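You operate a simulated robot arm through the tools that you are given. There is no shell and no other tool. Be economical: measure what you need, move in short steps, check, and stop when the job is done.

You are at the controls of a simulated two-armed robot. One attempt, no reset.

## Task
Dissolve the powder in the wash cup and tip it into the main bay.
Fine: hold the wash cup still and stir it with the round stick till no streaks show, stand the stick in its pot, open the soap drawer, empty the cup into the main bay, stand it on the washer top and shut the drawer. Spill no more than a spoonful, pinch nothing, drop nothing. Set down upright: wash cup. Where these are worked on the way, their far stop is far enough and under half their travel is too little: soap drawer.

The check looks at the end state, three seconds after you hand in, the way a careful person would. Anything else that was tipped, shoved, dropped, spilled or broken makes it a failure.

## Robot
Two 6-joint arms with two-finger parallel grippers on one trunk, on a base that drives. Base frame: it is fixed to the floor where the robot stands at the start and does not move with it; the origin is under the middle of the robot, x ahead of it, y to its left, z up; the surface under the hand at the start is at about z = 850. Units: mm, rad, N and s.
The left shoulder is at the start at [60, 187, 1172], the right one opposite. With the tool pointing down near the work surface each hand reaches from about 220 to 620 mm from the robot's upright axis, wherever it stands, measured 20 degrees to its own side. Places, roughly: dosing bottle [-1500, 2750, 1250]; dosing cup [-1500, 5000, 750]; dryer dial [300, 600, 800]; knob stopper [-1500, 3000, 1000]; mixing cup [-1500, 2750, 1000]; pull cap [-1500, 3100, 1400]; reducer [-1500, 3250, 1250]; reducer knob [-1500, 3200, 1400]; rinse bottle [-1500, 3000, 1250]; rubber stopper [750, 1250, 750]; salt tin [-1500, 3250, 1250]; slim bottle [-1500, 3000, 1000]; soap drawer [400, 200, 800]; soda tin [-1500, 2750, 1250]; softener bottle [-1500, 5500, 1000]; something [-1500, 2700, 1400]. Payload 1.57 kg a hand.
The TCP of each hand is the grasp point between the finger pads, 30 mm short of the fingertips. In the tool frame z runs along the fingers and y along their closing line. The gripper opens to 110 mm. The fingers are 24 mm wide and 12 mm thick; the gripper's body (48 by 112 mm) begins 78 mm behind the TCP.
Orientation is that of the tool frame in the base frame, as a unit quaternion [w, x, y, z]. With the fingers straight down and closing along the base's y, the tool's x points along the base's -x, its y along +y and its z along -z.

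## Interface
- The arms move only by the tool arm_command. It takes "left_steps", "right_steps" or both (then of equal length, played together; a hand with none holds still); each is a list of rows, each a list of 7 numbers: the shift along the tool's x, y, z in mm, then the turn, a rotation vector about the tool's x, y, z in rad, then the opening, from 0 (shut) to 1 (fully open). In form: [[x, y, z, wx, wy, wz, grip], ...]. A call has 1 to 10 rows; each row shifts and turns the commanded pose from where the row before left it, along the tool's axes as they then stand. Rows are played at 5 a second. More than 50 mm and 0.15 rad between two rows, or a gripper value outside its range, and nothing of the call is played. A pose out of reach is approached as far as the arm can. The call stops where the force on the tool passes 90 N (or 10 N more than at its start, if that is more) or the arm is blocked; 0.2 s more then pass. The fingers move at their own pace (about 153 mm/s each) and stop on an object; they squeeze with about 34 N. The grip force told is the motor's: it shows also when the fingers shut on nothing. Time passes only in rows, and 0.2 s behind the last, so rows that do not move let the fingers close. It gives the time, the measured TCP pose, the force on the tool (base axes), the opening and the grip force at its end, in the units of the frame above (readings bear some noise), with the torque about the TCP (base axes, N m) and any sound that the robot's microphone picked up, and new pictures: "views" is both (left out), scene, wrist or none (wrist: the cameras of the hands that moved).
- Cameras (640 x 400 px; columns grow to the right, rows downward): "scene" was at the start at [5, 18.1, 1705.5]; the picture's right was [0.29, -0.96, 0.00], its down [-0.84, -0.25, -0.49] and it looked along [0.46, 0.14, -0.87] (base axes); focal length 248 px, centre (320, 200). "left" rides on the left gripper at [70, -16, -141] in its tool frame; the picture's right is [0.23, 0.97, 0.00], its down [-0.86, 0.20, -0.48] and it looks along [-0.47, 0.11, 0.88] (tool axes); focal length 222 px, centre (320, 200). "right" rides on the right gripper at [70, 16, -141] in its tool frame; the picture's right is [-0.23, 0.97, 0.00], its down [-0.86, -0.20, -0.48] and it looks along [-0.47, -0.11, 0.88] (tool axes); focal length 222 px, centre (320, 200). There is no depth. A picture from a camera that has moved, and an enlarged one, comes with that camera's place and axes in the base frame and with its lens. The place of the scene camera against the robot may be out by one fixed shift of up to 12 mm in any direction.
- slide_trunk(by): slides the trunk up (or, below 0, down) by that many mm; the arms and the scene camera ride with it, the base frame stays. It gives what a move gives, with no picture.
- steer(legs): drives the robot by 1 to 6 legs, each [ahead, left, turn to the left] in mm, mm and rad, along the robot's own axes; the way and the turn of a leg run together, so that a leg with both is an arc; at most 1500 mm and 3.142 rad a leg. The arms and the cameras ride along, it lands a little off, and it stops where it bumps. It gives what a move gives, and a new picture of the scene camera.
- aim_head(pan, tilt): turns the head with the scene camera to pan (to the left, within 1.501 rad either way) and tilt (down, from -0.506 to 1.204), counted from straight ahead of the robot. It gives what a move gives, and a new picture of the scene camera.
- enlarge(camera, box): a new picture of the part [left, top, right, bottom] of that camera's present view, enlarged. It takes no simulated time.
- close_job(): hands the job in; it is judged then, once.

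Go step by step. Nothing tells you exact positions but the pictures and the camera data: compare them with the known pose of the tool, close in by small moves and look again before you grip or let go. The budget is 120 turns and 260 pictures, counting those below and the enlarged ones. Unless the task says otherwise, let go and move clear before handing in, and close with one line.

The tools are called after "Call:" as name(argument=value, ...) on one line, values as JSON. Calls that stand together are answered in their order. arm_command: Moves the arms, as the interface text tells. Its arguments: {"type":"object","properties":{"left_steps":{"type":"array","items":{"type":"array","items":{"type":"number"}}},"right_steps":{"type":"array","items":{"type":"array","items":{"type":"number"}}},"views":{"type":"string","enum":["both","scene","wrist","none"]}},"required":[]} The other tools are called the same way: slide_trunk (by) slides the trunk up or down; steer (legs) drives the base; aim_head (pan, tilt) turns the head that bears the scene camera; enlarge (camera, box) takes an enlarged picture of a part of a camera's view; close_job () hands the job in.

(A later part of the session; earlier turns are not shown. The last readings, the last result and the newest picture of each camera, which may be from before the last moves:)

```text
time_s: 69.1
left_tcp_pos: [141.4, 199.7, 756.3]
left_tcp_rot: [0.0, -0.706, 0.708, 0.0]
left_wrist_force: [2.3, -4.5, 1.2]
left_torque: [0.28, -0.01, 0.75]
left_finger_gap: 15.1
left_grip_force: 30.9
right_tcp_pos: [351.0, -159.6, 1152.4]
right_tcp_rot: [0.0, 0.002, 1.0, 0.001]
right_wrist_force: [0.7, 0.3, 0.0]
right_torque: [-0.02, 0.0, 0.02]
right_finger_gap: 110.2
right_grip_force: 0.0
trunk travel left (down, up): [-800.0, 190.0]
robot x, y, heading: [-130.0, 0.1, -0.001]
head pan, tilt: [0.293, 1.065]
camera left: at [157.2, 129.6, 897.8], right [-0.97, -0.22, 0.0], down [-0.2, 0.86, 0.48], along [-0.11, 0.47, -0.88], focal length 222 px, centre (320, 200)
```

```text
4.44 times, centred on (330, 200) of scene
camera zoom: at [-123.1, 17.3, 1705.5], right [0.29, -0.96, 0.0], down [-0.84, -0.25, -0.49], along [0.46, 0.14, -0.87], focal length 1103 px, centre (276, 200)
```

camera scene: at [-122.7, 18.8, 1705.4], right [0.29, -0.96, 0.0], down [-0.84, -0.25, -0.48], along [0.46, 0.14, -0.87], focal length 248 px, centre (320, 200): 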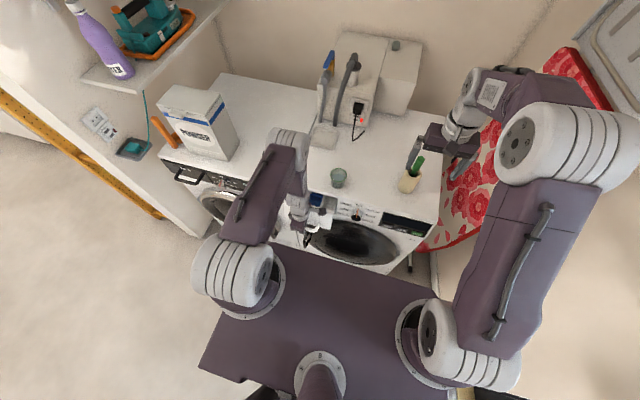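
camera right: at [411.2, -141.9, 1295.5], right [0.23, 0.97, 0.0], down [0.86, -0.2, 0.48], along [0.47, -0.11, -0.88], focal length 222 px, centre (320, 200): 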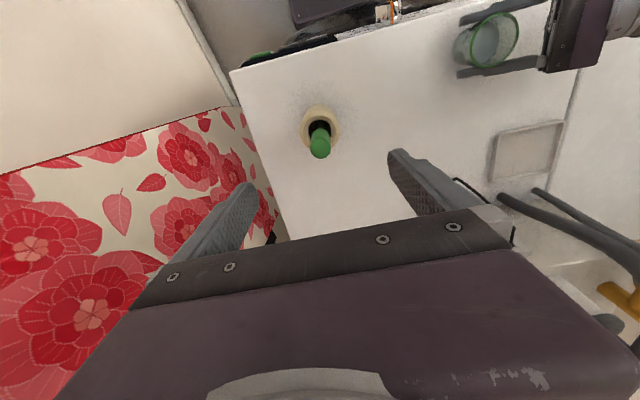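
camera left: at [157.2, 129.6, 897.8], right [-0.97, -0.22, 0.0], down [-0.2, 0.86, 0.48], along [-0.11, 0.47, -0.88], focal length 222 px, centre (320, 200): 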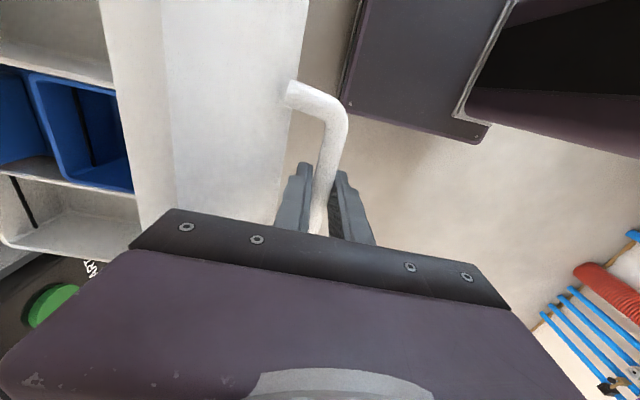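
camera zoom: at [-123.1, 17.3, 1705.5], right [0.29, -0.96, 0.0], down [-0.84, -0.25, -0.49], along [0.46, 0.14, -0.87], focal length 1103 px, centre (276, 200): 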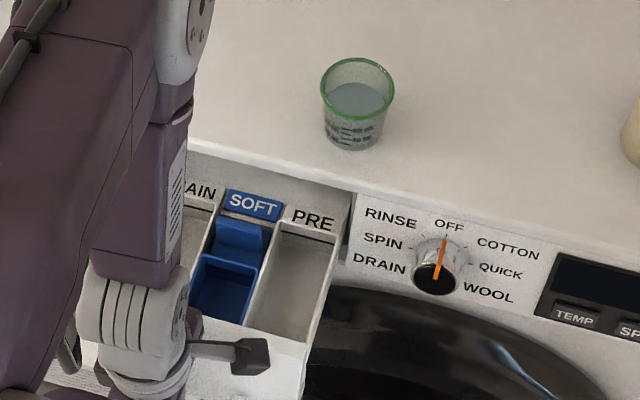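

The drawer is about 166 mm out with all bays fully exposed, which is plenty. I'll release the handle gently and lift the hand clear.

Call:
arm_command(left_steps=[[0, 0, 0, 0, 0, 0, 0.23], [0, 0, 0, 0, 0, 0, 0.23], [0, 0, -10, 0, 0, 0, 0.23], [0, 0, -20, 0, 0, 0, 0.23], [0, 0, -30, 0, 0, 0, 0.23], [0, 0, -35, 0, 0, 0, 0.23], [0, 0, -40, 0, 0, 0, 0.23], [0, 0, -45, 0, 0, 0, 0.23], [0, 0, -45, 0, 0, 0, 0.23], [0, 0, -45, 0, 0, 0, 0.23]], views="both")

Call:
enlarge(camera="scene", box=[270, 155, 390, 245])

```text
time_s: 71.3
left_tcp_pos: [149.3, 201.8, 1027.4]
left_tcp_rot: [-0.001, -0.706, 0.708, 0.001]
left_wrist_force: [-0.1, 0.3, -0.1]
left_torque: [0.04, -0.01, -0.02]
left_finger_gap: 25.1
left_grip_force: 0.1
left hand out of reach, approached as far as the arm can: row 9, 10
right_tcp_pos: [348.3, -159.2, 1154.5]
right_tcp_rot: [0.001, 0.001, 1.0, 0.0]
right_wrist_force: [0.1, 0.0, 0.4]
right_torque: [0.02, -0.06, 0.0]
right_finger_gap: 110.1
right_grip_force: 0.0
trunk travel left (down, up): [-800.0, 190.0]
robot x, y, heading: [-130.8, 1.2, -0.003]
head pan, tilt: [0.293, 1.065]
camera scene: at [-125.8, 17.8, 1705.4], right [0.29, -0.96, 0.0], down [-0.84, -0.25, -0.49], along [0.47, 0.14, -0.87], focal length 248 px, centre (320, 200)
camera left: at [165.8, 131.2, 1167.9], right [-0.97, -0.22, 0.0], down [-0.19, 0.86, 0.48], along [-0.11, 0.47, -0.88], focal length 222 px, centre (320, 200)
```

scene: 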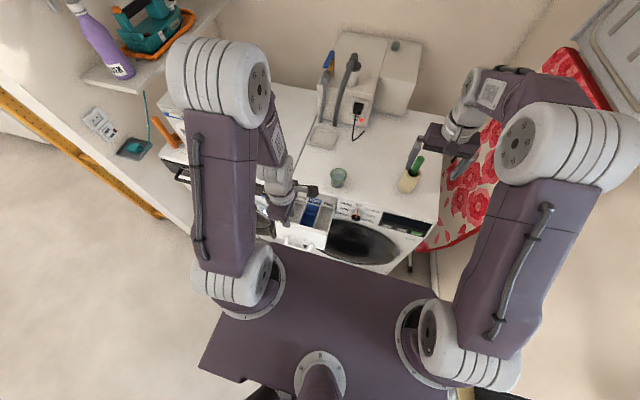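
left: 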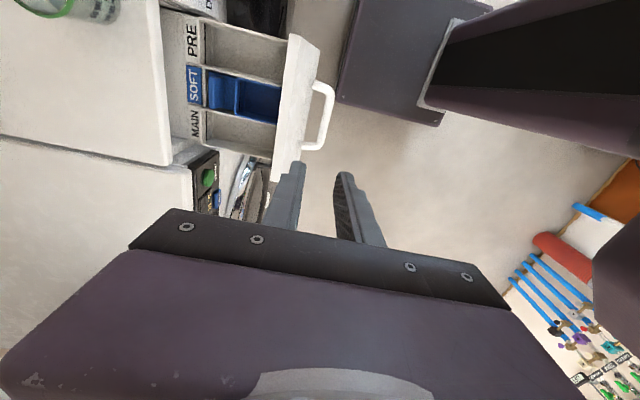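

```text
4.44 times, centred on (330, 200) of scene
camera zoom: at [-125.8, 17.8, 1705.4], right [0.29, -0.96, 0.0], down [-0.84, -0.25, -0.49], along [0.47, 0.14, -0.87], focal length 1103 px, centre (276, 200)
```

zoom: 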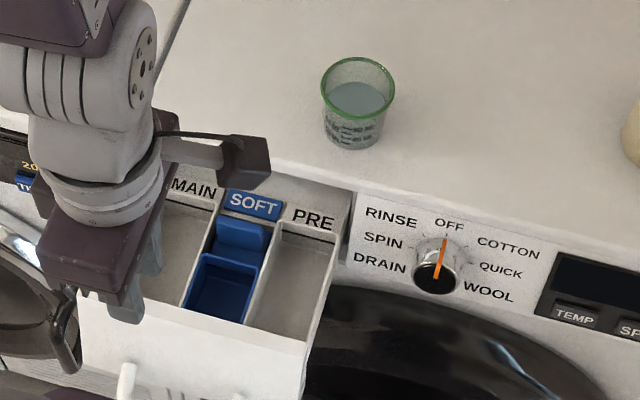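

Call:
enlarge(camera="left", box=[150, 10, 350, 180])

```text
2.35 times, centred on (250, 95) of left
camera zoom: at [165.8, 131.2, 1167.9], right [-0.97, -0.22, 0.0], down [-0.19, 0.86, 0.48], along [-0.11, 0.47, -0.88], focal length 523 px, centre (485, 447)
```

zoom: 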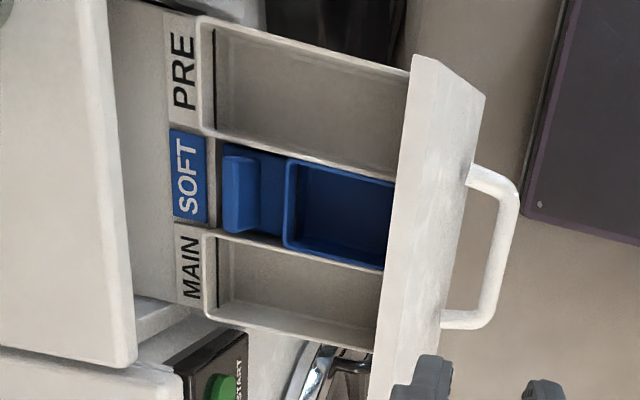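

The MAIN bay spans roughly x 212–324, y 206–259. I'll move the left hand up and away, then tilt it for a flatter side grip on the cup.

Call:
arm_command(left_steps=[[-10, -30, -9, 0, 0, 0, 0.5], [-10, -30, -9, 0, 0, 0, 1], [-10, -30, -9, 0, 0, 0, 1], [-10, -30, -9, 0, 0, 0, 1], [-10, -30, -9, 0, 0, 0, 1], [-10, -30, -9, 0, 0, 0, 1], [-10, -30, -9, 0, 0, 0, 1], [-10, -30, -9, 0, 0, 0, 1]], views="none")

Call:
arm_command(left_steps=[[0, 0, 0, 0, 0.1467, 0, 1], [0, 0, 0, 0, 0.1467, 0, 1], [0, 0, 0, 0, 0.1467, 0, 1], [0, 0, 0, 0, 0.1467, 0, 1], [0, 0, 0, 0, 0.1467, 0, 1], [0, 0, 0, 0, 0.1467, 0, 1], [0, 0, 0, 0, 0.1467, 0, 1], [0, 0, 0, 0, 0.1467, 0, 1], [0, 0, 0, 0, 0.1467, 0, 1]], views="both")

```text
time_s: 73.1
left_tcp_pos: [392.7, 280.9, 1094.9]
left_tcp_rot: [-0.001, -0.706, 0.708, 0.001]
left_wrist_force: [0.4, -0.8, 0.4]
left_torque: [0.02, 0.01, 0.01]
left_finger_gap: 110.0
left_grip_force: 0.0
right_tcp_pos: [350.3, -160.0, 1153.3]
right_tcp_rot: [-0.001, 0.002, 1.0, 0.0]
right_wrist_force: [0.0, 0.1, -0.2]
right_torque: [0.0, 0.01, -0.02]
right_finger_gap: 109.7
right_grip_force: 0.1
trunk travel left (down, up): [-800.0, 190.0]
robot x, y, heading: [-130.3, -0.3, -0.003]
head pan, tilt: [0.293, 1.065]
```

```text
time_s: 75.1
left_tcp_pos: [359.4, 262.6, 1099.4]
left_tcp_rot: [-0.434, -0.557, 0.558, -0.435]
left_wrist_force: [0.2, 0.8, -0.2]
left_torque: [-0.03, 0.05, -0.01]
left_finger_gap: 110.2
left_grip_force: 0.1
left hand out of reach, approached as far as the arm can: row 7, 8, 9
right_tcp_pos: [350.9, -159.4, 1153.8]
right_tcp_rot: [0.0, 0.002, 1.0, -0.001]
right_wrist_force: [0.7, -0.1, 0.2]
right_torque: [-0.03, 0.02, -0.07]
right_finger_gap: 110.0
right_grip_force: 0.1
trunk travel left (down, up): [-800.0, 190.0]
robot x, y, heading: [-126.2, -2.8, -0.002]
head pan, tilt: [0.293, 1.065]
camera scene: at [-123.4, 18.9, 1705.5], right [0.29, -0.96, 0.0], down [-0.84, -0.25, -0.49], along [0.47, 0.14, -0.87], focal length 248 px, centre (320, 200)
camera left: at [376.0, 381.3, 1201.7], right [-0.97, -0.05, 0.22], down [-0.2, 0.67, -0.71], along [-0.11, -0.74, -0.67], focal length 222 px, centre (320, 200)
```

scene: 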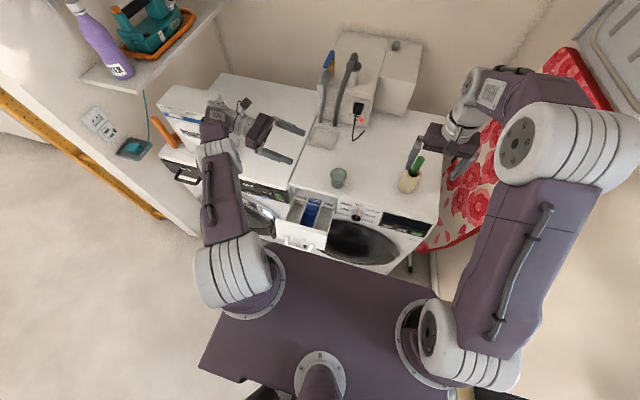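
left: 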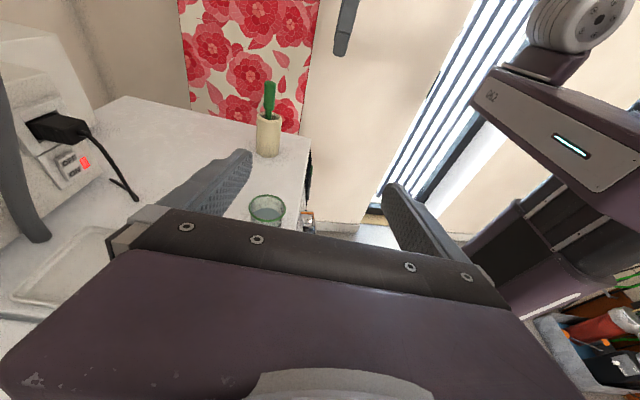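

The left arm was at its outer limit during the tilt; moving inward to the cup's pre-grasp should bring it back into reach.

Call:
arm_command(left_steps=[[-26.8, -5, 16.3, 0, 0, 0, 1], [-26.8, -5, 16.3, 0, 0, 0, 1], [-26.8, -5, 16.3, 0, 0, 0, 1], [-26.8, -5, 16.3, 0, 0, 0, 1], [-26.8, -5, 16.3, 0, 0, 0, 1], [-26.8, -5, 16.3, 0, 0, 0, 1]], views="wrist")

```text
time_s: 76.5
left_tcp_pos: [339.1, 190.5, 951.9]
left_tcp_rot: [-0.435, -0.557, 0.559, -0.433]
left_wrist_force: [0.3, 0.0, 0.6]
left_torque: [0.01, -0.01, 0.01]
left_finger_gap: 110.1
left_grip_force: 0.0
left hand out of reach, approached as far as the arm can: row 1, 2, 3, 4, 5, 6
right_tcp_pos: [350.1, -159.9, 1153.8]
right_tcp_rot: [0.0, 0.002, 1.0, 0.001]
right_wrist_force: [0.5, -0.4, 0.3]
right_torque: [0.02, 0.02, 0.03]
right_finger_gap: 110.2
right_grip_force: 0.1
trunk travel left (down, up): [-800.0, 190.0]
robot x, y, heading: [-132.0, -0.8, -0.008]
head pan, tilt: [0.293, 1.065]
camera left: at [356.6, 309.9, 1055.4], right [-0.97, -0.05, 0.22], down [-0.2, 0.68, -0.71], along [-0.11, -0.73, -0.67], focal length 222 px, centre (320, 200)
```

left: 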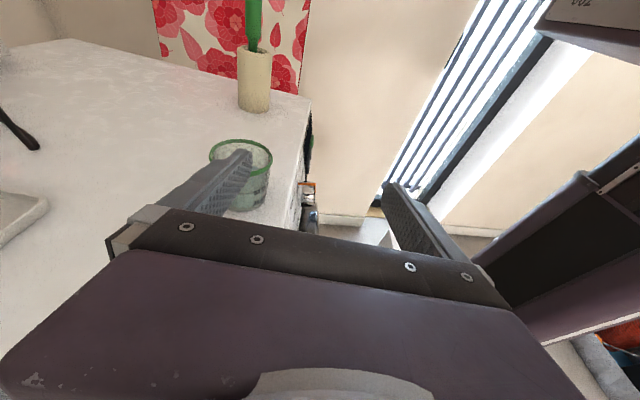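

The cup is out of the left arm's reach by ~90 mm from here. The chassis is low (about z = 270) and the column well back, so driving ahead 120 mm is clear of the open drawer; I'll raise the hand first.

Call:
arm_command(left_steps=[[24, 5, -6, 0, 0, 0, 1], [24, 5, -6, 0, 0, 0, 1], [24, 5, -6, 0, 0, 0, 1], [24, 5, -6, 0, 0, 0, 1], [24, 5, -6, 0, 0, 0, 1], [24, 5, -6, 0, 0, 0, 1]], views="none")

Call:
steer(legs=[[60, 0, 0]])

```text
time_s: 77.9
left_tcp_pos: [310.2, 189.9, 1103.2]
left_tcp_rot: [-0.434, -0.557, 0.561, -0.432]
left_wrist_force: [0.8, 0.5, -1.0]
left_torque: [0.04, 0.0, -0.02]
left_finger_gap: 109.7
left_grip_force: 0.1
right_tcp_pos: [351.5, -160.2, 1153.3]
right_tcp_rot: [0.0, 0.002, 1.0, 0.0]
right_wrist_force: [0.9, 0.5, -0.5]
right_torque: [-0.04, -0.01, 0.01]
right_finger_gap: 110.0
right_grip_force: 0.1
trunk travel left (down, up): [-800.0, 190.0]
robot x, y, heading: [-126.9, -1.1, -0.006]
head pan, tilt: [0.293, 1.065]
```

```text
time_s: 78.8
left_tcp_pos: [362.8, 190.7, 1103.7]
left_tcp_rot: [-0.434, -0.556, 0.56, -0.435]
left_wrist_force: [-0.6, 0.3, 0.3]
left_torque: [0.01, 0.0, 0.0]
left_finger_gap: 110.0
left_grip_force: 0.0
right_tcp_pos: [405.0, -160.1, 1156.9]
right_tcp_rot: [0.003, 0.0, 1.0, 0.0]
right_wrist_force: [-0.3, 0.1, -0.4]
right_torque: [0.03, -0.06, 0.0]
right_finger_gap: 110.1
right_grip_force: 0.1
trunk travel left (down, up): [-800.0, 190.0]
robot x, y, heading: [-69.9, -2.7, -0.009]
head pan, tilt: [0.293, 1.065]
camera scene: at [-74.3, 18.1, 1705.5], right [0.29, -0.96, 0.0], down [-0.84, -0.25, -0.49], along [0.47, 0.14, -0.87], focal length 248 px, centre (320, 200)
```

scene: 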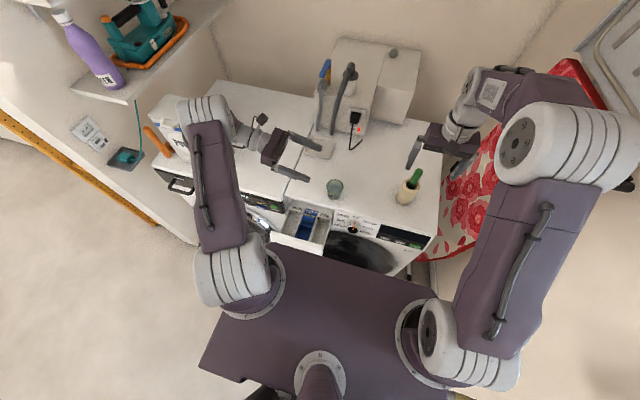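

Call:
steer(legs=[[60, 0, 0.006]])

Call:
enlarge(camera="scene", box=[250, 150, 430, 260])

```text
time_s: 79.8
left_tcp_pos: [422.4, 193.1, 1104.0]
left_tcp_rot: [-0.432, -0.558, 0.558, -0.436]
left_wrist_force: [-0.5, 0.6, 0.1]
left_torque: [0.0, 0.0, 0.03]
left_finger_gap: 109.9
left_grip_force: 0.0
right_tcp_pos: [463.0, -155.8, 1156.3]
right_tcp_rot: [0.003, -0.002, 1.0, 0.0]
right_wrist_force: [-0.8, -0.2, 0.0]
right_torque: [-0.01, -0.08, -0.01]
right_finger_gap: 109.8
right_grip_force: 0.1
trunk travel left (down, up): [-800.0, 190.0]
robot x, y, heading: [-11.9, 0.6, 0.003]
head pan, tilt: [0.293, 1.065]
camera scene: at [-14.2, 18.0, 1705.5], right [0.29, -0.96, 0.0], down [-0.83, -0.26, -0.49], along [0.47, 0.14, -0.87], focal length 248 px, centre (320, 200)
```

scene: 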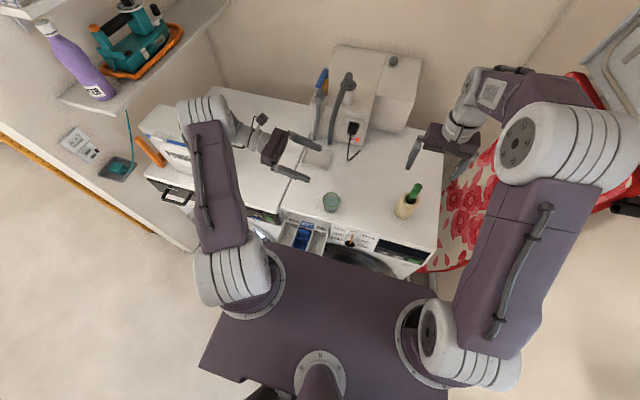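

```text
3.56 times, centred on (340, 205) of scene
camera zoom: at [-14.2, 18.0, 1705.5], right [0.29, -0.96, 0.0], down [-0.83, -0.26, -0.49], along [0.47, 0.14, -0.87], focal length 882 px, centre (249, 182)
```

zoom: 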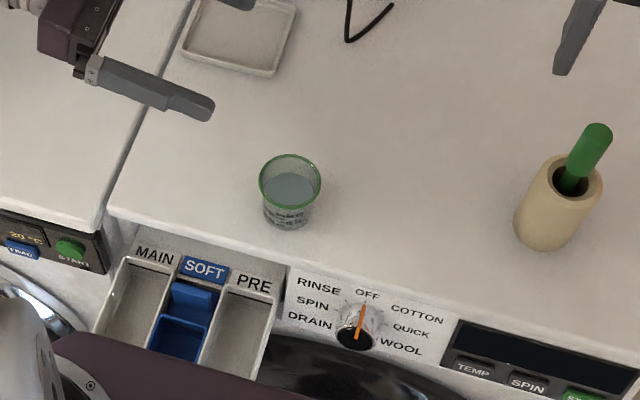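

Call:
arm_command(left_steps=[[-10, 0, 0, 0, 0, 0, 1]], views="none")

```text
time_s: 80.2
left_tcp_pos: [427.4, 195.6, 1092.8]
left_tcp_rot: [0.432, 0.56, -0.557, 0.435]
left_wrist_force: [-0.3, 0.0, 1.0]
left_torque: [0.0, 0.02, 0.03]
left_finger_gap: 109.8
left_grip_force: 0.1
right_tcp_pos: [469.2, -156.5, 1153.2]
right_tcp_rot: [-0.001, -0.003, 1.0, 0.0]
right_wrist_force: [-0.6, -0.4, 0.7]
right_torque: [0.04, -0.02, 0.02]
right_finger_gap: 110.2
right_grip_force: 0.1
trunk travel left (down, up): [-800.0, 190.0]
robot x, y, heading: [-14.3, 4.0, 0.006]
head pan, tilt: [0.293, 1.065]
```

Call:
arm_command(left_steps=[[-30, 1, 3.2, 0, 0, 0, 1], [-30, 1, 3.2, 0, 0, 0, 1], [-30, 1, 3.2, 0, 0, 0, 1], [-30, 1, 3.2, 0, 0, 0, 1], [-30, 1, 3.2, 0, 0, 0, 1], [-30, 1, 3.2, 0, 0, 0, 1]], views="wrist")

```text
time_s: 81.6
left_tcp_pos: [411.9, 218.1, 917.4]
left_tcp_rot: [0.435, 0.559, -0.556, 0.434]
left_wrist_force: [-0.8, 0.2, 0.5]
left_torque: [-0.03, -0.01, 0.02]
left_finger_gap: 110.2
left_grip_force: 0.0
left hand out of reach, approached as far as the arm can: row 6
right_tcp_pos: [470.3, -156.0, 1155.5]
right_tcp_rot: [0.0, -0.003, 1.0, 0.0]
right_wrist_force: [-0.3, 0.3, 0.7]
right_torque: [0.0, 0.01, 0.0]
right_finger_gap: 109.8
right_grip_force: 0.0
trunk travel left (down, up): [-800.0, 190.0]
robot x, y, heading: [-11.9, 1.4, 0.002]
head pan, tilt: [0.293, 1.065]
camera left: at [427.4, 336.9, 1019.3], right [-0.97, -0.06, 0.22], down [-0.2, 0.67, -0.71], along [-0.11, -0.74, -0.67], focal length 222 px, centre (320, 200)
```

left: 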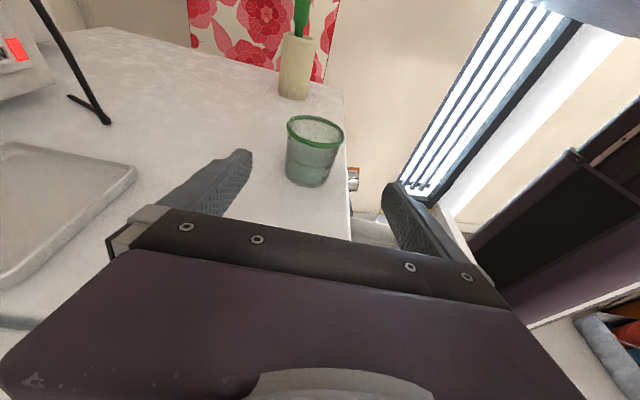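

The cup is at about [420, 105] from this view. I'll move in halfway and recheck.

Call:
arm_command(left_steps=[[0, 0, 12, 0, 0, 0, 1], [0, 0, 12, 0, 0, 0, 1], [0, 0, 12, 0, 0, 0, 1], [0, 0, 12, 0, 0, 0, 1]], views="wrist")

```text
time_s: 82.6
left_tcp_pos: [422.8, 177.3, 897.8]
left_tcp_rot: [0.433, 0.559, -0.558, 0.434]
left_wrist_force: [0.3, 0.7, -0.8]
left_torque: [-0.02, 0.02, -0.02]
left_finger_gap: 110.1
left_grip_force: 0.0
left hand out of reach, approached as far as the arm can: row 1, 2, 3
right_tcp_pos: [469.4, -156.0, 1154.2]
right_tcp_rot: [0.0, -0.003, 1.0, 0.0]
right_wrist_force: [0.0, 0.7, 0.7]
right_torque: [0.04, 0.0, -0.02]
right_finger_gap: 110.2
right_grip_force: 0.0
trunk travel left (down, up): [-800.0, 190.0]
robot x, y, heading: [-12.6, 0.5, 0.007]
head pan, tilt: [0.293, 1.065]
camera left: at [439.1, 296.9, 1000.6], right [-0.97, -0.06, 0.22], down [-0.2, 0.67, -0.71], along [-0.11, -0.74, -0.67], focal length 222 px, centre (320, 200)
```

left: 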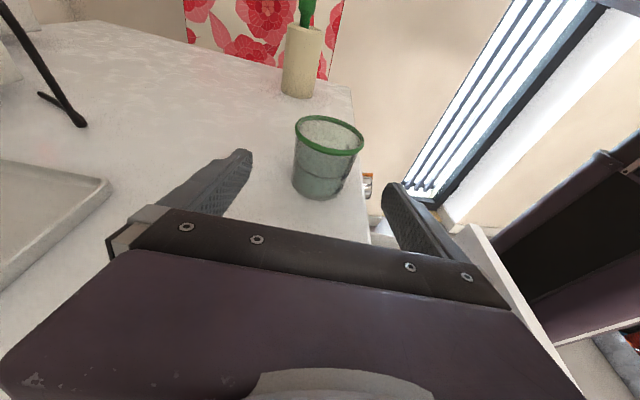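

Call:
arm_command(left_steps=[[0.7, 0.3, 12, 0, 0, 0, 1], [0.7, 0.3, 12, 0, 0, 0, 1], [0.7, 0.3, 12, 0, 0, 0, 1], [0.7, 0.3, 12, 0, 0, 0, 1], [0.7, 0.3, 12, 0, 0, 0, 1], [0.7, 0.3, 12, 0, 0, 0, 1]], views="wrist")

```text
time_s: 84.0
left_tcp_pos: [434.6, 113.3, 873.4]
left_tcp_rot: [0.433, 0.558, -0.558, 0.436]
left_wrist_force: [2.0, 5.2, 10.7]
left_torque: [1.13, 0.1, -0.25]
left_finger_gap: 110.1
left_grip_force: 0.1
left hand out of reach, approached as far as the arm can: row 1, 2, 3, 5
right_tcp_pos: [468.5, -155.4, 1153.8]
right_tcp_rot: [0.001, -0.002, 1.0, 0.0]
right_wrist_force: [0.0, 0.7, 0.1]
right_torque: [0.01, 0.01, 0.01]
right_finger_gap: 109.8
right_grip_force: 0.1
trunk travel left (down, up): [-800.0, 190.0]
robot x, y, heading: [-14.1, -4.4, 0.008]
head pan, tilt: [0.293, 1.065]
camera left: at [449.5, 233.0, 976.4], right [-0.97, -0.06, 0.22], down [-0.2, 0.67, -0.71], along [-0.1, -0.74, -0.67], focal length 222 px, centre (320, 200)
```

left: 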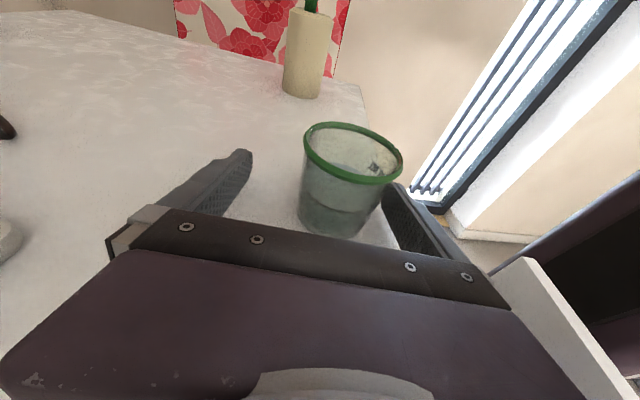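

The arm couldn't hold this flatter pose and is pressing lightly on the top. I'll back out along the fingers and go back to the steeper 0.45 rad tilt that worked.

Call:
arm_command(left_steps=[[3, 0, -8, 0, 0, 0, 1], [3, 0, -12, 0, 0, 0, 1], [3, 0, -15, 0, 0, 0, 1], [3, 0, -15, 0, 0, 0, 1], [3, 0, -15, 0, 0, 0, 1]], views="none")

Call:
enlarge(camera="left", box=[160, 60, 480, 260])

```text
time_s: 85.2
left_tcp_pos: [434.3, 172.7, 903.7]
left_tcp_rot: [0.434, 0.559, -0.558, 0.434]
left_wrist_force: [-0.1, 0.7, -0.1]
left_torque: [0.01, 0.02, 0.01]
left_finger_gap: 110.0
left_grip_force: 0.0
left hand out of reach, approached as far as the arm can: row 1
right_tcp_pos: [469.8, -156.2, 1154.0]
right_tcp_rot: [0.0, -0.003, 1.0, 0.0]
right_wrist_force: [-0.4, 0.5, -0.7]
right_torque: [0.01, 0.0, 0.01]
right_finger_gap: 109.8
right_grip_force: 0.0
trunk travel left (down, up): [-800.0, 190.0]
robot x, y, heading: [-13.6, 1.5, 0.005]
head pan, tilt: [0.293, 1.065]
```

```text
2.00 times, centred on (320, 160) of left
camera zoom: at [450.6, 292.1, 1005.9], right [-0.97, -0.06, 0.22], down [-0.2, 0.67, -0.71], along [-0.11, -0.74, -0.67], focal length 444 px, centre (320, 280)
```

zoom: 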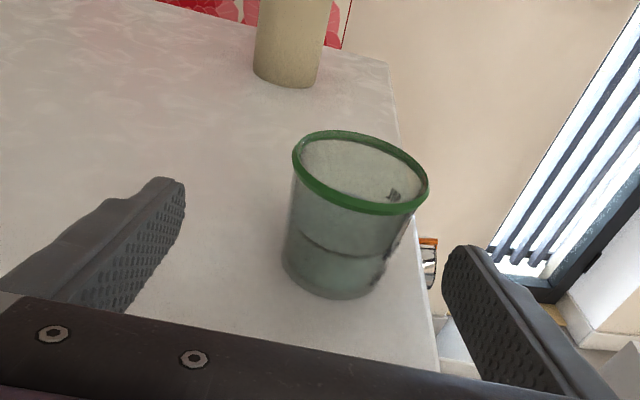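

Before re-grasping I'll test, empty-handed and raised, whether the arm can do the pouring roll from the steeper tilt.

Call:
arm_command(left_steps=[[30, 0, -10, 0, -0.1, 0, 1], [30, 0, -10, 0, -0.1, 0, 1], [30, 0, -15, 0, 0, 0, 1], [0, 0, 0, 0.061, 0, 0.126, 1], [0, 0, 0, 0.061, 0, 0.126, 1], [0, 0, 0, 0.061, 0, 0.126, 1], [0, 0, 0, 0.061, 0, 0.126, 1], [0, 0, 0, 0.061, 0, 0.126, 1], [0, 0, 0, 0.061, 0, 0.126, 1], [0, 0, 0, 0.061, 0, 0.126, 1]], views="none")

Call:
arm_command(left_steps=[[0, 0, 0, 0.061, 0, 0.126, 1], [0, 0, 0, 0.061, 0, 0.126, 1], [0, 0, 0, 0.061, 0, 0.126, 1], [0, 0, 0, 0.061, 0, 0.126, 1], [0, 0, 0, 0.061, 0, 0.126, 1], [0, 0, 0, 0.061, 0, 0.126, 1], [0, 0, 0, 0.061, 0, 0.126, 1]], views="scene")

```text
time_s: 87.4
left_tcp_pos: [516.8, 223.1, 930.2]
left_tcp_rot: [-0.048, -0.352, 0.705, -0.615]
left_wrist_force: [0.1, 0.2, 0.8]
left_torque: [0.02, -0.04, -0.02]
left_finger_gap: 109.9
left_grip_force: 0.2
left hand out of reach, approached as far as the arm can: row 1, 2, 3, 4, 5, 6, 7, 8, 10
right_tcp_pos: [471.2, -156.0, 1153.6]
right_tcp_rot: [0.0, -0.003, 1.0, 0.0]
right_wrist_force: [0.4, 0.1, 0.6]
right_torque: [0.03, 0.0, 0.0]
right_finger_gap: 110.1
right_grip_force: 0.0
trunk travel left (down, up): [-800.0, 190.0]
robot x, y, heading: [-8.5, 2.7, 0.006]
head pan, tilt: [0.293, 1.065]
```

```text
time_s: 89.0
left_tcp_pos: [483.1, 202.1, 959.9]
left_tcp_rot: [-0.29, 0.023, -0.645, 0.707]
left_wrist_force: [-0.4, 1.1, -0.6]
left_torque: [0.04, 0.01, 0.01]
left_finger_gap: 110.0
left_grip_force: 0.2
left hand out of reach, approached as far as the arm can: row 3, 4, 5, 6, 7
right_tcp_pos: [469.0, -155.9, 1154.5]
right_tcp_rot: [-0.001, -0.003, 1.0, 0.001]
right_wrist_force: [0.5, -0.3, 0.2]
right_torque: [-0.02, -0.01, 0.03]
right_finger_gap: 109.8
right_grip_force: 0.1
trunk travel left (down, up): [-800.0, 190.0]
robot x, y, heading: [-10.8, 1.1, 0.006]
head pan, tilt: [0.293, 1.065]
camera scene: at [-5.6, 18.4, 1705.5], right [0.29, -0.96, 0.0], down [-0.84, -0.26, -0.49], along [0.46, 0.14, -0.87], focal length 248 px, centre (320, 200)
```

scene: 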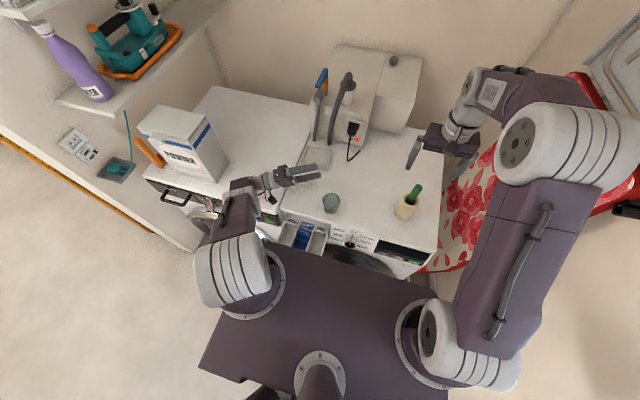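

The trouble is plain maximum reach: the shoulder sits too high and far for a flat hand. I'll raise the left hand, pull the right hand back from the stick, and then lower the trunk to gain reach.

Call:
arm_command(left_steps=[[-3.7, -41.6, 1.8, 0, 0, 0, 1], [-3.7, -41.6, 1.8, 0, 0, 0, 1], [-3.7, -41.6, 1.8, 0, 0, 0, 1], [-3.7, -41.6, 1.8, 0, 0, 0, 1], [-3.7, -41.6, 1.8, 0, 0, 0, 1]], right_steps=[[30, 0, 0, 0, 0, 0, 1], [30, 0, 0, 0, 0, 0, 1], [30, 0, 0, 0, 0, 0, 1], [30, 0, 0, 0, 0, 0, 1], [30, 0, 0, 0, 0, 0, 1]], views="none")

Call:
arm_command(left_steps=[[0, 0, 0, -0.061, 0, -0.126, 1], [0, 0, 0, -0.061, 0, -0.126, 1], [0, 0, 0, -0.061, 0, -0.126, 1], [0, 0, 0, -0.061, 0, -0.126, 1], [0, 0, 0, -0.061, 0, -0.126, 1], [0, 0, 0, -0.061, 0, -0.126, 1], [0, 0, 0, -0.061, 0, -0.126, 1], [0, 0, 0, -0.061, 0, -0.126, 1], [0, 0, 0, -0.061, 0, -0.126, 1], [0, 0, 0, -0.061, 0, -0.126, 1]], views="scene")

```text
time_s: 90.2
left_tcp_pos: [419.8, 203.0, 1163.6]
left_tcp_rot: [-0.291, 0.022, -0.645, 0.706]
left_wrist_force: [-0.3, 0.0, 0.4]
left_torque: [0.01, 0.01, 0.02]
left_finger_gap: 110.0
left_grip_force: 0.0
right_tcp_pos: [316.3, -158.9, 1155.4]
right_tcp_rot: [0.001, -0.002, 1.0, 0.0]
right_wrist_force: [0.5, -0.1, 0.8]
right_torque: [0.01, -0.05, 0.01]
right_finger_gap: 110.2
right_grip_force: 0.0
trunk travel left (down, up): [-800.0, 190.0]
robot x, y, heading: [-11.3, 1.9, -0.001]
head pan, tilt: [0.293, 1.065]
```

```text
time_s: 92.4
left_tcp_pos: [423.4, 202.4, 1160.0]
left_tcp_rot: [-0.195, -0.474, 0.679, -0.526]
left_wrist_force: [-0.1, 0.9, 0.2]
left_torque: [0.01, 0.01, -0.01]
left_finger_gap: 110.1
left_grip_force: 0.2
right_tcp_pos: [319.2, -158.7, 1155.0]
right_tcp_rot: [0.0, -0.003, 1.0, 0.0]
right_wrist_force: [0.3, 0.4, -0.4]
right_torque: [0.01, 0.0, 0.02]
right_finger_gap: 109.8
right_grip_force: 0.1
trunk travel left (down, up): [-800.0, 190.0]
robot x, y, heading: [-8.8, -1.5, 0.002]
head pan, tilt: [0.293, 1.065]
camera scene: at [-6.1, 18.1, 1705.5], right [0.29, -0.96, 0.0], down [-0.84, -0.26, -0.49], along [0.46, 0.14, -0.87], focal length 248 px, centre (320, 200)
```

scene: 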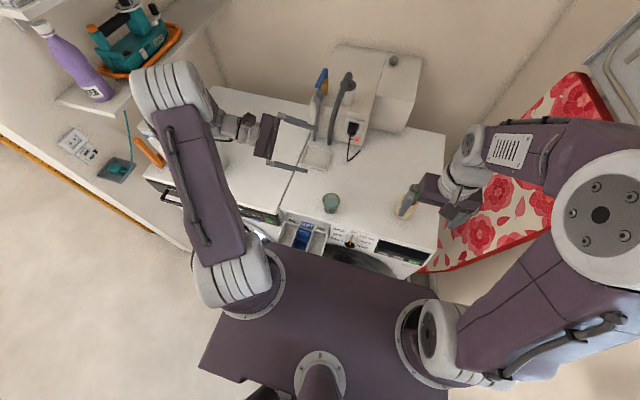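

That works cleanly at this height. I'll finish levelling (tilt 0.3) and lower the trunk 150 mm.

Call:
arm_command(left_steps=[[0, 0, 0, -0.061, 0, -0.126, 1], [0, 0, 0, -0.061, 0, -0.126, 1], [0, 0, 0, -0.061, 0, -0.126, 1], [0, 0, 0, -0.061, 0, -0.126, 1], [0, 0, 0, 0, 0.075, 0, 1], [0, 0, 0, 0, 0.075, 0, 1]], views="none")

Call:
slide_trunk(by=-150)

Call:
enlarge(camera="scene", box=[0, 0, 640, 400])

```text
time_s: 93.8
left_tcp_pos: [424.3, 202.5, 1160.3]
left_tcp_rot: [0.419, 0.57, -0.568, 0.42]
left_wrist_force: [0.2, -0.5, -0.4]
left_torque: [-0.02, -0.02, 0.01]
left_finger_gap: 110.1
left_grip_force: 0.1
right_tcp_pos: [320.2, -157.9, 1156.1]
right_tcp_rot: [0.0, -0.002, 1.0, 0.0]
right_wrist_force: [-0.9, 0.4, 0.4]
right_torque: [-0.02, -0.01, -0.01]
right_finger_gap: 110.1
right_grip_force: 0.1
trunk travel left (down, up): [-800.0, 190.0]
robot x, y, heading: [-12.4, -3.0, 0.003]
head pan, tilt: [0.293, 1.065]
```

```text
time_s: 95.6
left_tcp_pos: [423.8, 202.6, 1010.9]
left_tcp_rot: [0.419, 0.57, -0.568, 0.42]
left_wrist_force: [-0.7, -0.5, -0.5]
left_torque: [-0.03, -0.03, 0.03]
left_finger_gap: 110.2
left_grip_force: 0.0
right_tcp_pos: [319.2, -159.4, 1005.7]
right_tcp_rot: [0.0, -0.002, 1.0, 0.0]
right_wrist_force: [-0.8, -0.5, -0.5]
right_torque: [0.01, -0.03, -0.03]
right_finger_gap: 109.8
right_grip_force: 0.1
trunk travel left (down, up): [-650.0, 340.0]
robot x, y, heading: [-11.8, -1.2, 0.005]
head pan, tilt: [0.293, 1.065]
```

```text
1.00 times, centred on (320, 200) of scene (not enlarged: the box is as wide or as high as the picture)
camera zoom: at [-6.4, 18.2, 1555.5], right [0.29, -0.96, 0.0], down [-0.84, -0.26, -0.49], along [0.46, 0.14, -0.87], focal length 248 px, centre (320, 200)
```

zoom: 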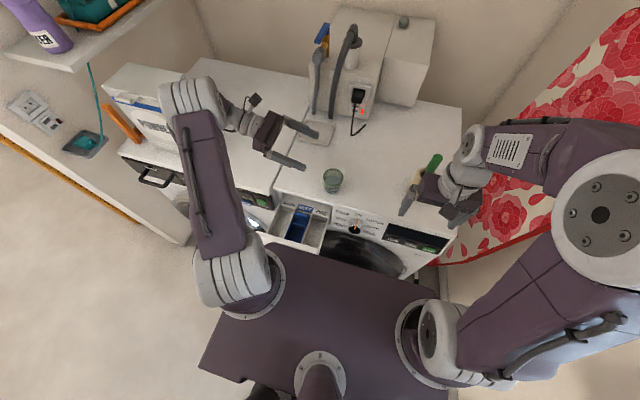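

Clear. I'll go down to the cup's pre-grasp again.

Call:
arm_command(left_steps=[[-23.1, 0.9, 9.9, 0, 0, 0, 1], [-23.1, 0.9, 9.9, 0, 0, 0, 1], [-23.1, 0.9, 9.9, 0, 0, 0, 1], [-23.1, 0.9, 9.9, 0, 0, 0, 1]], views="wrist")

```text
time_s: 96.6
left_tcp_pos: [421.7, 190.8, 910.2]
left_tcp_rot: [0.419, 0.57, -0.567, 0.421]
left_wrist_force: [-0.9, 0.2, 0.2]
left_torque: [0.0, -0.02, -0.01]
left_finger_gap: 110.2
left_grip_force: 0.2
right_tcp_pos: [319.7, -157.9, 1004.8]
right_tcp_rot: [0.0, -0.002, 1.0, 0.0]
right_wrist_force: [0.0, -0.3, -0.2]
right_torque: [-0.01, 0.03, 0.03]
right_finger_gap: 109.9
right_grip_force: 0.1
trunk travel left (down, up): [-650.0, 340.0]
robot x, y, heading: [-11.9, 1.2, 0.002]
head pan, tilt: [0.293, 1.065]
camera left: at [436.5, 305.9, 1019.2], right [-0.97, -0.07, 0.22], down [-0.2, 0.71, -0.68], along [-0.11, -0.7, -0.7], focal length 222 px, centre (320, 200)
```

left: 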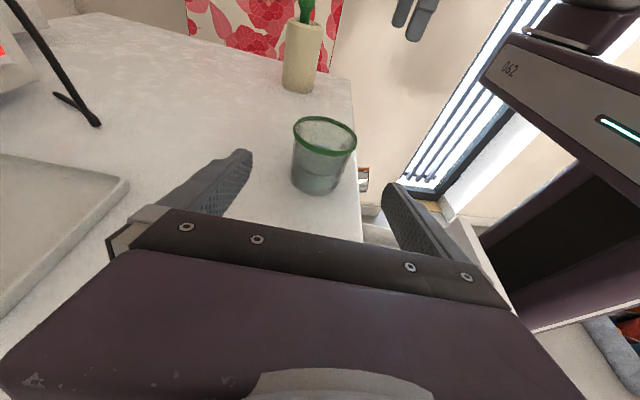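

In reach and lined up. Moving in.

Call:
arm_command(left_steps=[[0, 0, 11, 0, 0, 0, 1], [0, 0, 11, 0, 0, 0, 1], [0, 0, 11, 0, 0, 0, 1], [0, 0, 11, 0, 0, 0, 1], [0, 0, 11, 0, 0, 0, 1], [0, 0, 11, 0, 0, 0, 1], [0, 0, 11, 0, 0, 0, 1], [0, 0, 12, 0, 0, 0, 1]], views="wrist")

```text
time_s: 98.4
left_tcp_pos: [420.6, 106.0, 884.8]
left_tcp_rot: [0.418, 0.571, -0.568, 0.42]
left_wrist_force: [-0.4, 0.7, 0.3]
left_torque: [-0.01, -0.03, -0.01]
left_finger_gap: 109.9
left_grip_force: 0.1
right_tcp_pos: [317.8, -158.9, 1005.2]
right_tcp_rot: [0.0, -0.002, 1.0, 0.0]
right_wrist_force: [-0.4, 0.7, 0.1]
right_torque: [0.04, 0.0, 0.01]
right_finger_gap: 110.0
right_grip_force: 0.0
trunk travel left (down, up): [-650.0, 340.0]
robot x, y, heading: [-12.2, 0.8, 0.004]
head pan, tilt: [0.293, 1.065]
camera left: at [436.5, 219.2, 994.0], right [-0.97, -0.07, 0.22], down [-0.2, 0.71, -0.68], along [-0.11, -0.7, -0.7], focal length 222 px, centre (320, 200)
```

left: 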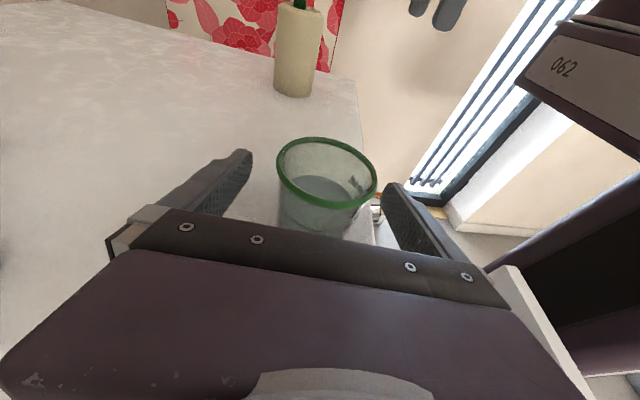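

Centred around the cup. Closing, then a small level lift.

Call:
arm_command(left_steps=[[0, 0, 0, 0, 0, 0, 0.7], [0, 0, 0, 0, 0, 0, 0.6], [0, 0, 0, 0, 0, 0, 0.5], [0, 0, 0, 0, 0, 0, 0.4], [0, 0, 0, 0, 0, 0, 0.3], [0, 0, 0, 0, 0, 0, 0.2], [0, 0, 0, 0, 0, 0, 0.2], [4.8, 0, -1.5, 0, 0, 0, 0.2], [9.5, 0, -3, 0, 0, 0, 0.2], [9.5, 0, -3, 0, 0, 0, 0.2]], views="both")

```text
time_s: 100.6
left_tcp_pos: [419.1, 105.7, 909.6]
left_tcp_rot: [0.42, 0.57, -0.568, 0.42]
left_wrist_force: [0.4, 0.2, -1.1]
left_torque: [-0.02, -0.02, 0.01]
left_finger_gap: 59.4
left_grip_force: 33.9
right_tcp_pos: [319.8, -158.5, 1005.7]
right_tcp_rot: [0.0, -0.002, 1.0, 0.0]
right_wrist_force: [0.6, -0.1, 0.7]
right_torque: [0.01, 0.0, 0.01]
right_finger_gap: 109.8
right_grip_force: 0.1
trunk travel left (down, up): [-650.0, 340.0]
robot x, y, heading: [-13.5, 0.1, -0.001]
head pan, tilt: [0.293, 1.065]
camera scene: at [-6.4, 18.1, 1555.5], right [0.29, -0.96, 0.0], down [-0.84, -0.26, -0.49], along [0.46, 0.14, -0.87], focal length 248 px, centre (320, 200)
camera left: at [435.6, 220.2, 1018.4], right [-0.97, -0.07, 0.22], down [-0.2, 0.71, -0.68], along [-0.11, -0.7, -0.7], focal length 222 px, centre (320, 200)
```

scene: 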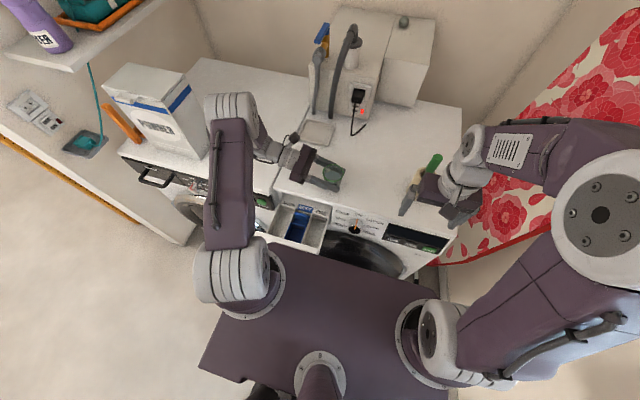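
left: 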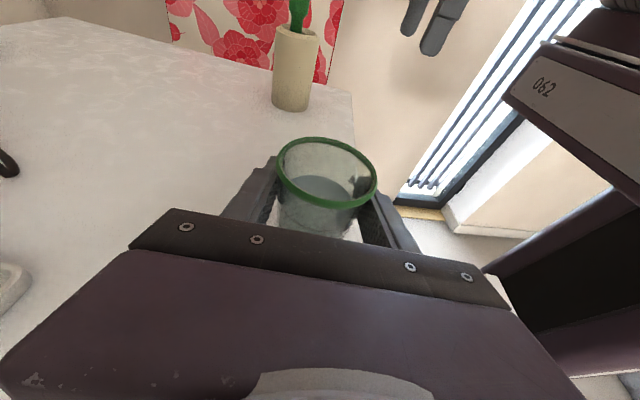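

The cup is held level. I'll carry it over the MAIN bay.

Call:
arm_command(left_steps=[[-1.2, 7, -6.5, 0, 0, 0, 0.2], [-2.3, 13.4, -12.5, 0, 0, 0, 0.2], [-2.3, 13.4, -12.5, 0, 0, 0, 0.2], [-2.3, 13.4, -12.5, 0, 0, 0, 0.2], [-2.3, 13.4, -12.5, 0, 0, 0, 0.2], [-2.3, 13.4, -12.5, 0, 0, 0, 0.2], [-2.3, 13.4, -12.5, 0, 0, 0, 0.2], [-2.3, 13.4, -12.5, 0, 0, 0, 0.2], [-2.3, 13.4, -12.5, 0, 0, 0, 0.2], [-2.3, 13.4, -12.5, 0, 0, 0, 0.2]], views="both")

Call:
enlarge(camera="scene", box=[240, 170, 380, 260])

```text
time_s: 102.8
left_tcp_pos: [292.2, 225.1, 922.1]
left_tcp_rot: [0.419, 0.57, -0.567, 0.421]
left_wrist_force: [0.5, 0.8, -0.6]
left_torque: [0.0, 0.03, 0.05]
left_finger_gap: 59.2
left_grip_force: 33.8
right_tcp_pos: [319.3, -157.2, 1005.4]
right_tcp_rot: [0.0, -0.003, 1.0, 0.0]
right_wrist_force: [-0.7, 0.2, 0.1]
right_torque: [-0.02, 0.0, -0.03]
right_finger_gap: 110.3
right_grip_force: 0.1
trunk travel left (down, up): [-650.0, 340.0]
robot x, y, heading: [-7.4, 0.1, 0.005]
head pan, tilt: [0.293, 1.065]
camera scene: at [-6.8, 18.8, 1555.5], right [0.29, -0.96, 0.0], down [-0.84, -0.26, -0.49], along [0.46, 0.14, -0.87], focal length 248 px, centre (320, 200)
camera left: at [307.5, 340.4, 1031.8], right [-0.97, -0.07, 0.22], down [-0.2, 0.71, -0.68], along [-0.11, -0.7, -0.7], focal length 222 px, centre (320, 200)
```

scene: 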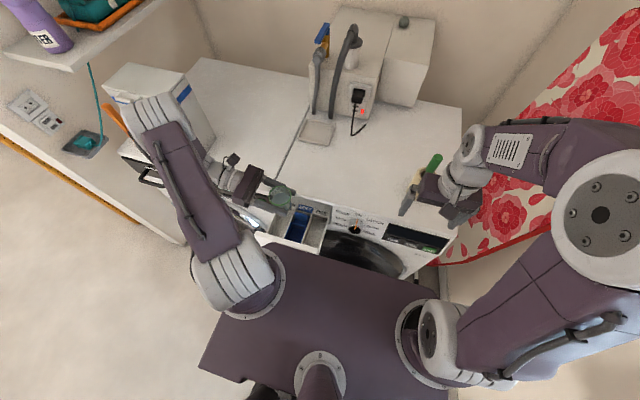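
left: 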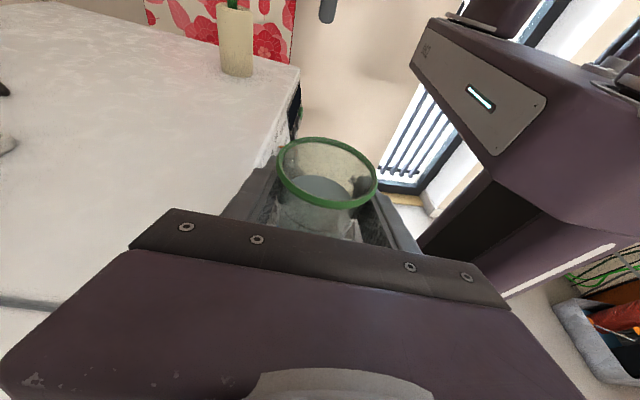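

```text
4.44 times, centred on (310, 215) of scene
camera zoom: at [-6.8, 18.8, 1555.5], right [0.29, -0.96, 0.0], down [-0.84, -0.26, -0.49], along [0.46, 0.14, -0.87], focal length 1103 px, centre (364, 133)
```

zoom: 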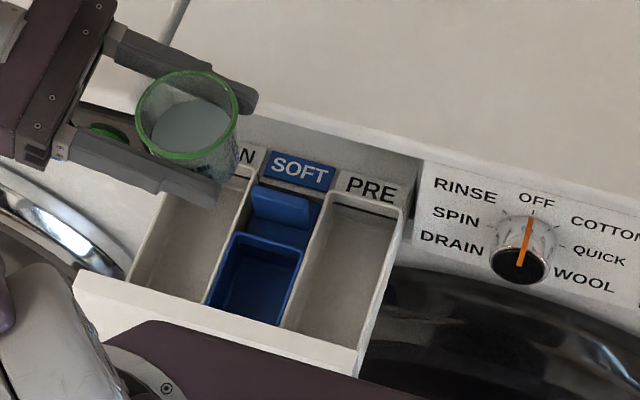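

The cup is over the MAIN bay (x 215–322, y 204–260). I'll lower it a little to pour from close above, then begin tipping toward the robot along the bay.

Call:
arm_command(left_steps=[[-6, 0, 0.5, 0, 0, 0, 0.2], [-9, 0, 0.7, 0, 0, 0, 0.2], [-9, 0, 0.7, 0, 0, 0, 0.2], [-9, 0, 0.6, 0, 0, 0, 0.2], [-3, 0, 0.2, 0, 0, 0, 0.2], [0, 0, 0, 0.0207, 0, 0.0669, 0.2], [0, 0, 0, 0.0414, 0, 0.1337, 0.2], [0, 0, 0, 0.0414, 0, 0.1337, 0.2], [0, 0, 0, 0.0207, 0, 0.0669, 0.2]], views="both")

Call:
enlarge(camera="scene", box=[240, 170, 380, 260])

```text
time_s: 104.8
left_tcp_pos: [292.5, 234.0, 888.9]
left_tcp_rot: [-0.291, -0.47, 0.643, -0.53]
left_wrist_force: [0.9, 0.3, -1.1]
left_torque: [-0.03, 0.0, 0.02]
left_finger_gap: 59.7
left_grip_force: 34.1
right_tcp_pos: [318.6, -158.5, 1005.0]
right_tcp_rot: [0.0, -0.002, 1.0, 0.0]
right_wrist_force: [0.9, -0.2, 0.2]
right_torque: [0.03, 0.04, 0.01]
right_finger_gap: 109.7
right_grip_force: 0.0
trunk travel left (down, up): [-650.0, 340.0]
robot x, y, heading: [-12.4, 3.1, 0.006]
head pan, tilt: [0.293, 1.065]
camera scene: at [-6.3, 18.3, 1555.5], right [0.29, -0.96, 0.0], down [-0.84, -0.26, -0.49], along [0.46, 0.14, -0.87], focal length 248 px, centre (320, 200)
camera left: at [262.2, 348.4, 994.6], right [-0.98, -0.07, -0.2], down [0.09, 0.71, -0.7], along [0.19, -0.7, -0.69], focal length 222 px, centre (320, 200)
```

scene: 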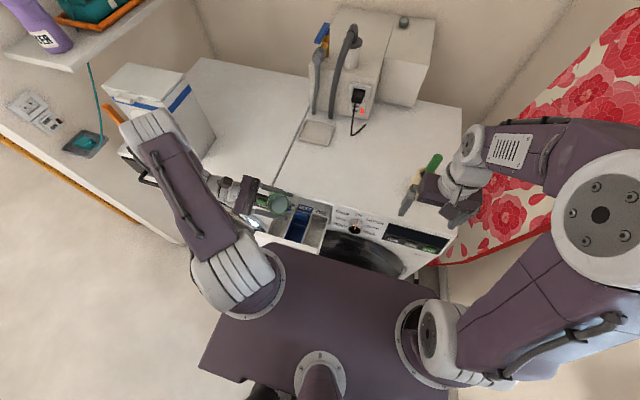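
left: 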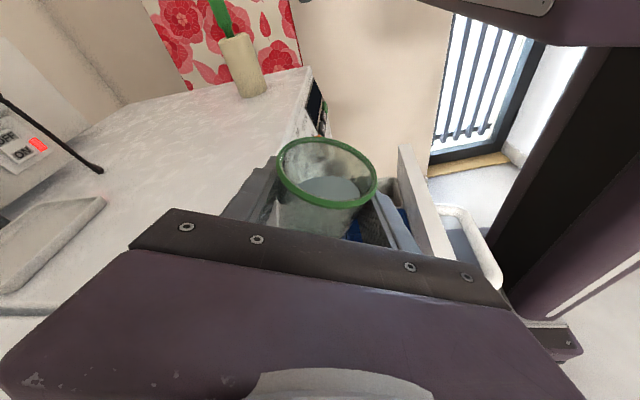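

```text
4.44 times, centred on (310, 215) of scene
camera zoom: at [-6.3, 18.3, 1555.5], right [0.29, -0.96, 0.0], down [-0.84, -0.26, -0.49], along [0.46, 0.14, -0.87], focal length 1103 px, centre (364, 133)
```

zoom: 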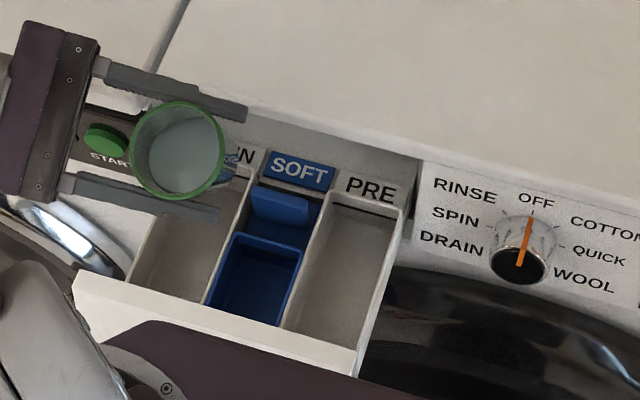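

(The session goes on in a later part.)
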